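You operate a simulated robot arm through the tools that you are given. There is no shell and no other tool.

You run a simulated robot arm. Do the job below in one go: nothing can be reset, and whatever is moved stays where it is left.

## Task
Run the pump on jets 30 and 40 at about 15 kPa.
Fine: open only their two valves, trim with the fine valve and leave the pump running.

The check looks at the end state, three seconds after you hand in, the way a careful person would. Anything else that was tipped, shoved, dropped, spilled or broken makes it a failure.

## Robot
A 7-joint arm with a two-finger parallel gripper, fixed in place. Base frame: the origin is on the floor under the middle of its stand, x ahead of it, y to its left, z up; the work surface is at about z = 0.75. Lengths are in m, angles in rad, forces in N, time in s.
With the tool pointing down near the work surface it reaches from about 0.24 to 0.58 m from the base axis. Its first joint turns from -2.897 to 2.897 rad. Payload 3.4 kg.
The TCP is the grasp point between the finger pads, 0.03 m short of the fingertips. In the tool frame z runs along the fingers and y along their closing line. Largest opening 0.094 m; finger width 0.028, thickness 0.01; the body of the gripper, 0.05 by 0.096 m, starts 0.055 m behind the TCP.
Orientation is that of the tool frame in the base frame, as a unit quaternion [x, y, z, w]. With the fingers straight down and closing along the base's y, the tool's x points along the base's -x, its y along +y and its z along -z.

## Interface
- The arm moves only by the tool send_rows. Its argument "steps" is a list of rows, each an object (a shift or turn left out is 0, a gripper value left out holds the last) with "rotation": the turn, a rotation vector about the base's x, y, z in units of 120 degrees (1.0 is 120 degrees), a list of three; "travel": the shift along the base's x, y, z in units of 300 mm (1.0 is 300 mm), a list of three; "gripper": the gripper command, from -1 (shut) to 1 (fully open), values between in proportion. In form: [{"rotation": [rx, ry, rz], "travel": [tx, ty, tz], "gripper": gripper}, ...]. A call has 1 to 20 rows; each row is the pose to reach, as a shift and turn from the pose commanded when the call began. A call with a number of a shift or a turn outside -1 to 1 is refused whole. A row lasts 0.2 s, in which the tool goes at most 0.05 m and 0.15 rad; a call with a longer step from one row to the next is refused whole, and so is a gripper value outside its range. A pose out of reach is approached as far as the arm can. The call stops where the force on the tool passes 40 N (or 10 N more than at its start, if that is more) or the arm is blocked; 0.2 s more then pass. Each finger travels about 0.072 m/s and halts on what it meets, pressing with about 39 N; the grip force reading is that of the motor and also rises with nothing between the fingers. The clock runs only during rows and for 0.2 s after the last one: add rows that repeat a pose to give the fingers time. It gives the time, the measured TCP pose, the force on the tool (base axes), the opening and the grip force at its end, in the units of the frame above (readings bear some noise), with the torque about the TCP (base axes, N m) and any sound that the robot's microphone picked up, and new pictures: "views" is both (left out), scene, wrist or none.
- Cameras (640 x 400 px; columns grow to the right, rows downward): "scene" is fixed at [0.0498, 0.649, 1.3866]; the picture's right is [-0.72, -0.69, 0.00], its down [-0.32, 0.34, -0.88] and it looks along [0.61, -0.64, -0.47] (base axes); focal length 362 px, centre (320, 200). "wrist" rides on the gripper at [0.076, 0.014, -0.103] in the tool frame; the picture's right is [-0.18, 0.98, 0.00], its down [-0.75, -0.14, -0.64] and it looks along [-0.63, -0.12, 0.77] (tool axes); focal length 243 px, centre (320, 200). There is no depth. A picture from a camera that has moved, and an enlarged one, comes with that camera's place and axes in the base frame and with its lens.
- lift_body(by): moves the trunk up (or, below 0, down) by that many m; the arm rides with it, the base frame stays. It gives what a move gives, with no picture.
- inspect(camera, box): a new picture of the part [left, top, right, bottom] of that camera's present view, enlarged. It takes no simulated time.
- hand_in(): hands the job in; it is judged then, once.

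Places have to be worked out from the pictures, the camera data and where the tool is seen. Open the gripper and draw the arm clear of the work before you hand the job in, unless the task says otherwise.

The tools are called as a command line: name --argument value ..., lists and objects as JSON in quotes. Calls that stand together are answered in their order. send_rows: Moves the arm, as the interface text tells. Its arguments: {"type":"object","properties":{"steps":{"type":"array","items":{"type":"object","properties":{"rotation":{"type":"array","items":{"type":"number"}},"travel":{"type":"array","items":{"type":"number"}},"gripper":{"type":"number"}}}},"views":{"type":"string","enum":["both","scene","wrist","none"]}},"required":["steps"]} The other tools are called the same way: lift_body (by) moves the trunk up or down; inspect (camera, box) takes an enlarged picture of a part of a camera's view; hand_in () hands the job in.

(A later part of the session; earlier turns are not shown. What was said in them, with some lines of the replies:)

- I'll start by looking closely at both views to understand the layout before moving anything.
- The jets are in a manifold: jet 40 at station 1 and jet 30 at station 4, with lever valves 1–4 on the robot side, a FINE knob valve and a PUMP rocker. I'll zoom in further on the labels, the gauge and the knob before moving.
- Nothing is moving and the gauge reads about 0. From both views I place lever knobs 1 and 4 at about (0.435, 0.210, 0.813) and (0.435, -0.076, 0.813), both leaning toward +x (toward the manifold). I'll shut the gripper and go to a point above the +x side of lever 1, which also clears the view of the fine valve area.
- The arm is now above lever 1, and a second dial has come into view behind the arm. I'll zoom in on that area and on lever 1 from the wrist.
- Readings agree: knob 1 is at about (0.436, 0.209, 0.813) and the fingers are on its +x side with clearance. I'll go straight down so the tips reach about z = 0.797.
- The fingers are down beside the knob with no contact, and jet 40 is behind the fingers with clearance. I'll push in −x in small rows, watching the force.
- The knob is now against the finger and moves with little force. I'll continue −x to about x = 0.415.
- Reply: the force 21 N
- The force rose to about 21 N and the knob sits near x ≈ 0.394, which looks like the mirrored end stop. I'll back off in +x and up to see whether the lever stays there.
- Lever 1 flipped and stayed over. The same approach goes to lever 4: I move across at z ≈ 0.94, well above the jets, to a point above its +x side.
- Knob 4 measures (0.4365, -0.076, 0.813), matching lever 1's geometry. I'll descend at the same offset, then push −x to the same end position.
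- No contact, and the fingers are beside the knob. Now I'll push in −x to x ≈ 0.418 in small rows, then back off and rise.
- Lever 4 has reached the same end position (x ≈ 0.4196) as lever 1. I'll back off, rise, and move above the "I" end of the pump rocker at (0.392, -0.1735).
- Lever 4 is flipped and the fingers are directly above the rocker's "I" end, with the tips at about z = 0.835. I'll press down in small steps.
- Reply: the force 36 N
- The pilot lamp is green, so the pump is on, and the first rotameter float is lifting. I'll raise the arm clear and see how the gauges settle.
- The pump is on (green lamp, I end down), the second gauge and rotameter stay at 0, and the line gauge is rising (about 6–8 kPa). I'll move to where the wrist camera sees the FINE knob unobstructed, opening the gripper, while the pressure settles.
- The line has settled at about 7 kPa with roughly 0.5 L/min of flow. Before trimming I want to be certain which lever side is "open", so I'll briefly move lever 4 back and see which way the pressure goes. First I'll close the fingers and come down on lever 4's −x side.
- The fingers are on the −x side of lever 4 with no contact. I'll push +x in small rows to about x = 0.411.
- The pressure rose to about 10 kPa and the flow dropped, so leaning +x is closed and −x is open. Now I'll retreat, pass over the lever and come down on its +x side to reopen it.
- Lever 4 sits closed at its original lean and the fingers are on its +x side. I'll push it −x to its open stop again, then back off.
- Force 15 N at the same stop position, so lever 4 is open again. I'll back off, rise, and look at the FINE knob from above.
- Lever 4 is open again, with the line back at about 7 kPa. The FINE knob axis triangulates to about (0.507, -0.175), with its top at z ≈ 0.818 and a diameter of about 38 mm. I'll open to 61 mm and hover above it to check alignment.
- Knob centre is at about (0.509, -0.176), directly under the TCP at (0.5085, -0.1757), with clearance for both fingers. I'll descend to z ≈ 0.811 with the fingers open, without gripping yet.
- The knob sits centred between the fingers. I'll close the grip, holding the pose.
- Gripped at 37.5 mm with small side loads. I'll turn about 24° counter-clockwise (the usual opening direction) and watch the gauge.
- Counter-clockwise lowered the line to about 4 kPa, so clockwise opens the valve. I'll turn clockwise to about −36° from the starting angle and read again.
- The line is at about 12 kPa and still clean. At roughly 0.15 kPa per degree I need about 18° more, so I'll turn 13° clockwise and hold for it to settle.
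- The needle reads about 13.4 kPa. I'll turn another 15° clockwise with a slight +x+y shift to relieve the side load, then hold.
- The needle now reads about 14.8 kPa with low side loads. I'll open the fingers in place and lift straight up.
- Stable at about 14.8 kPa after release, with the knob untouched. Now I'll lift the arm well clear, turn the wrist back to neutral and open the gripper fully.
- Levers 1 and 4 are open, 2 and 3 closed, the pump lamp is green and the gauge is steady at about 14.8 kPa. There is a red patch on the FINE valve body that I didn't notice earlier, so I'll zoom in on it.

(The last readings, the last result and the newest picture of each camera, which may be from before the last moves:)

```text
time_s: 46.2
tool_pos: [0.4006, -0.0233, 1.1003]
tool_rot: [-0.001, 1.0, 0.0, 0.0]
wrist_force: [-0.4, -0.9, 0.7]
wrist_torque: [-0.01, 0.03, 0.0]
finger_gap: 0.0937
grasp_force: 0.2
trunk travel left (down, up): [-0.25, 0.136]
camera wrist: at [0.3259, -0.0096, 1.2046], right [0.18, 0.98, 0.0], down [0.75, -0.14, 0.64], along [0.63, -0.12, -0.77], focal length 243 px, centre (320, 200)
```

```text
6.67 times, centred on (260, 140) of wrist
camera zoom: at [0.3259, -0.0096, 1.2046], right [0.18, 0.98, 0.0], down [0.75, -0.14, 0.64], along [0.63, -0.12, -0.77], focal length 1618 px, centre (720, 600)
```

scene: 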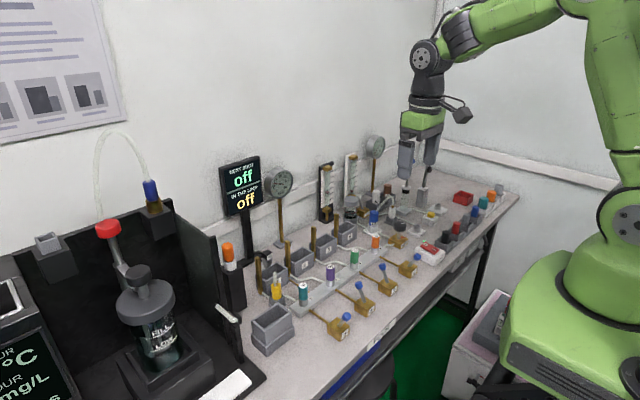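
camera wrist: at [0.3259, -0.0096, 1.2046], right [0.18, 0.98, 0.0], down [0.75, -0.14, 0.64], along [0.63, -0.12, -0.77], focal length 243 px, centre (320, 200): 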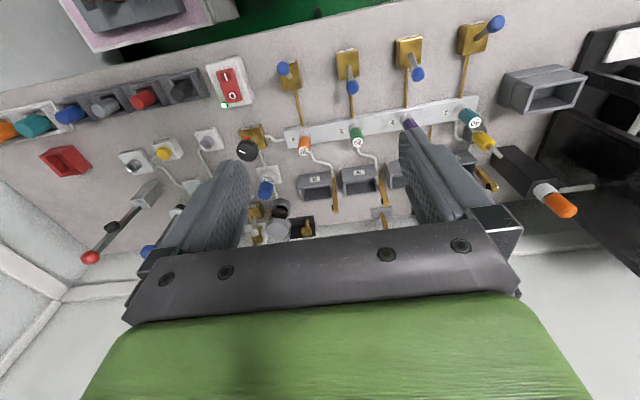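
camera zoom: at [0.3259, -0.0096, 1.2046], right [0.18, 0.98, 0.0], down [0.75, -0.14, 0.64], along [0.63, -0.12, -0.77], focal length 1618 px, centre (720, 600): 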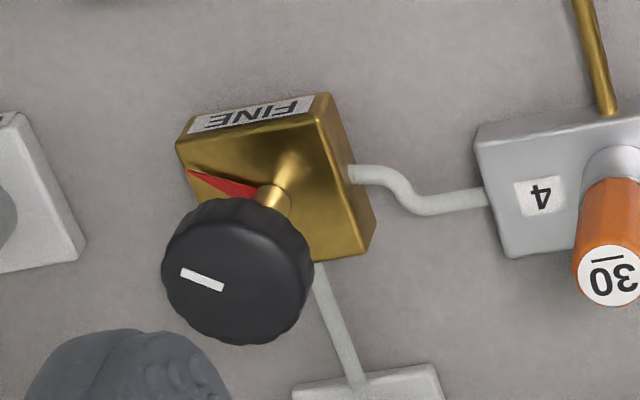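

The red patch is only the knob's pointer, which turns with the stem and was hidden behind it before. The end state is:
- **Valves:** 1 (jet 40) and 4 (jet 30) are open, 2 and 3 are closed.
- **Pump:** running, with the lamp green.
- **Pressure:** the line is steady at about 15 kPa.
- **Arm:** raised clear with the gripper open.

Nothing else was disturbed, so I'm handing in.

hand_in

```text
The job is handed in.
```

The pump is running on jets 30 and 40 at a steady 14.8 kPa or so, read from the line gauge. I've handed the job in and haven't seen the check's result.

- **Valves:** 1 (jet 40) and 4 (jet 30) are open; 2 and 3 were left closed. To confirm which way is open, I briefly closed valve 4 with the pump on. The pressure rose and the flow dropped, so I reopened it.
- **Fine valve:** turning it clockwise raises the pressure. I trimmed it from about 7 kPa up to the final reading, and it held after I let go of the knob.
- **Pump:** left on, with its lamp green.
- **Arm:** raised clear with the gripper open. I saw nothing else moved in the last pictures.

The gauge is seen at an angle, so the reading could be off by about 0.3 kPa.
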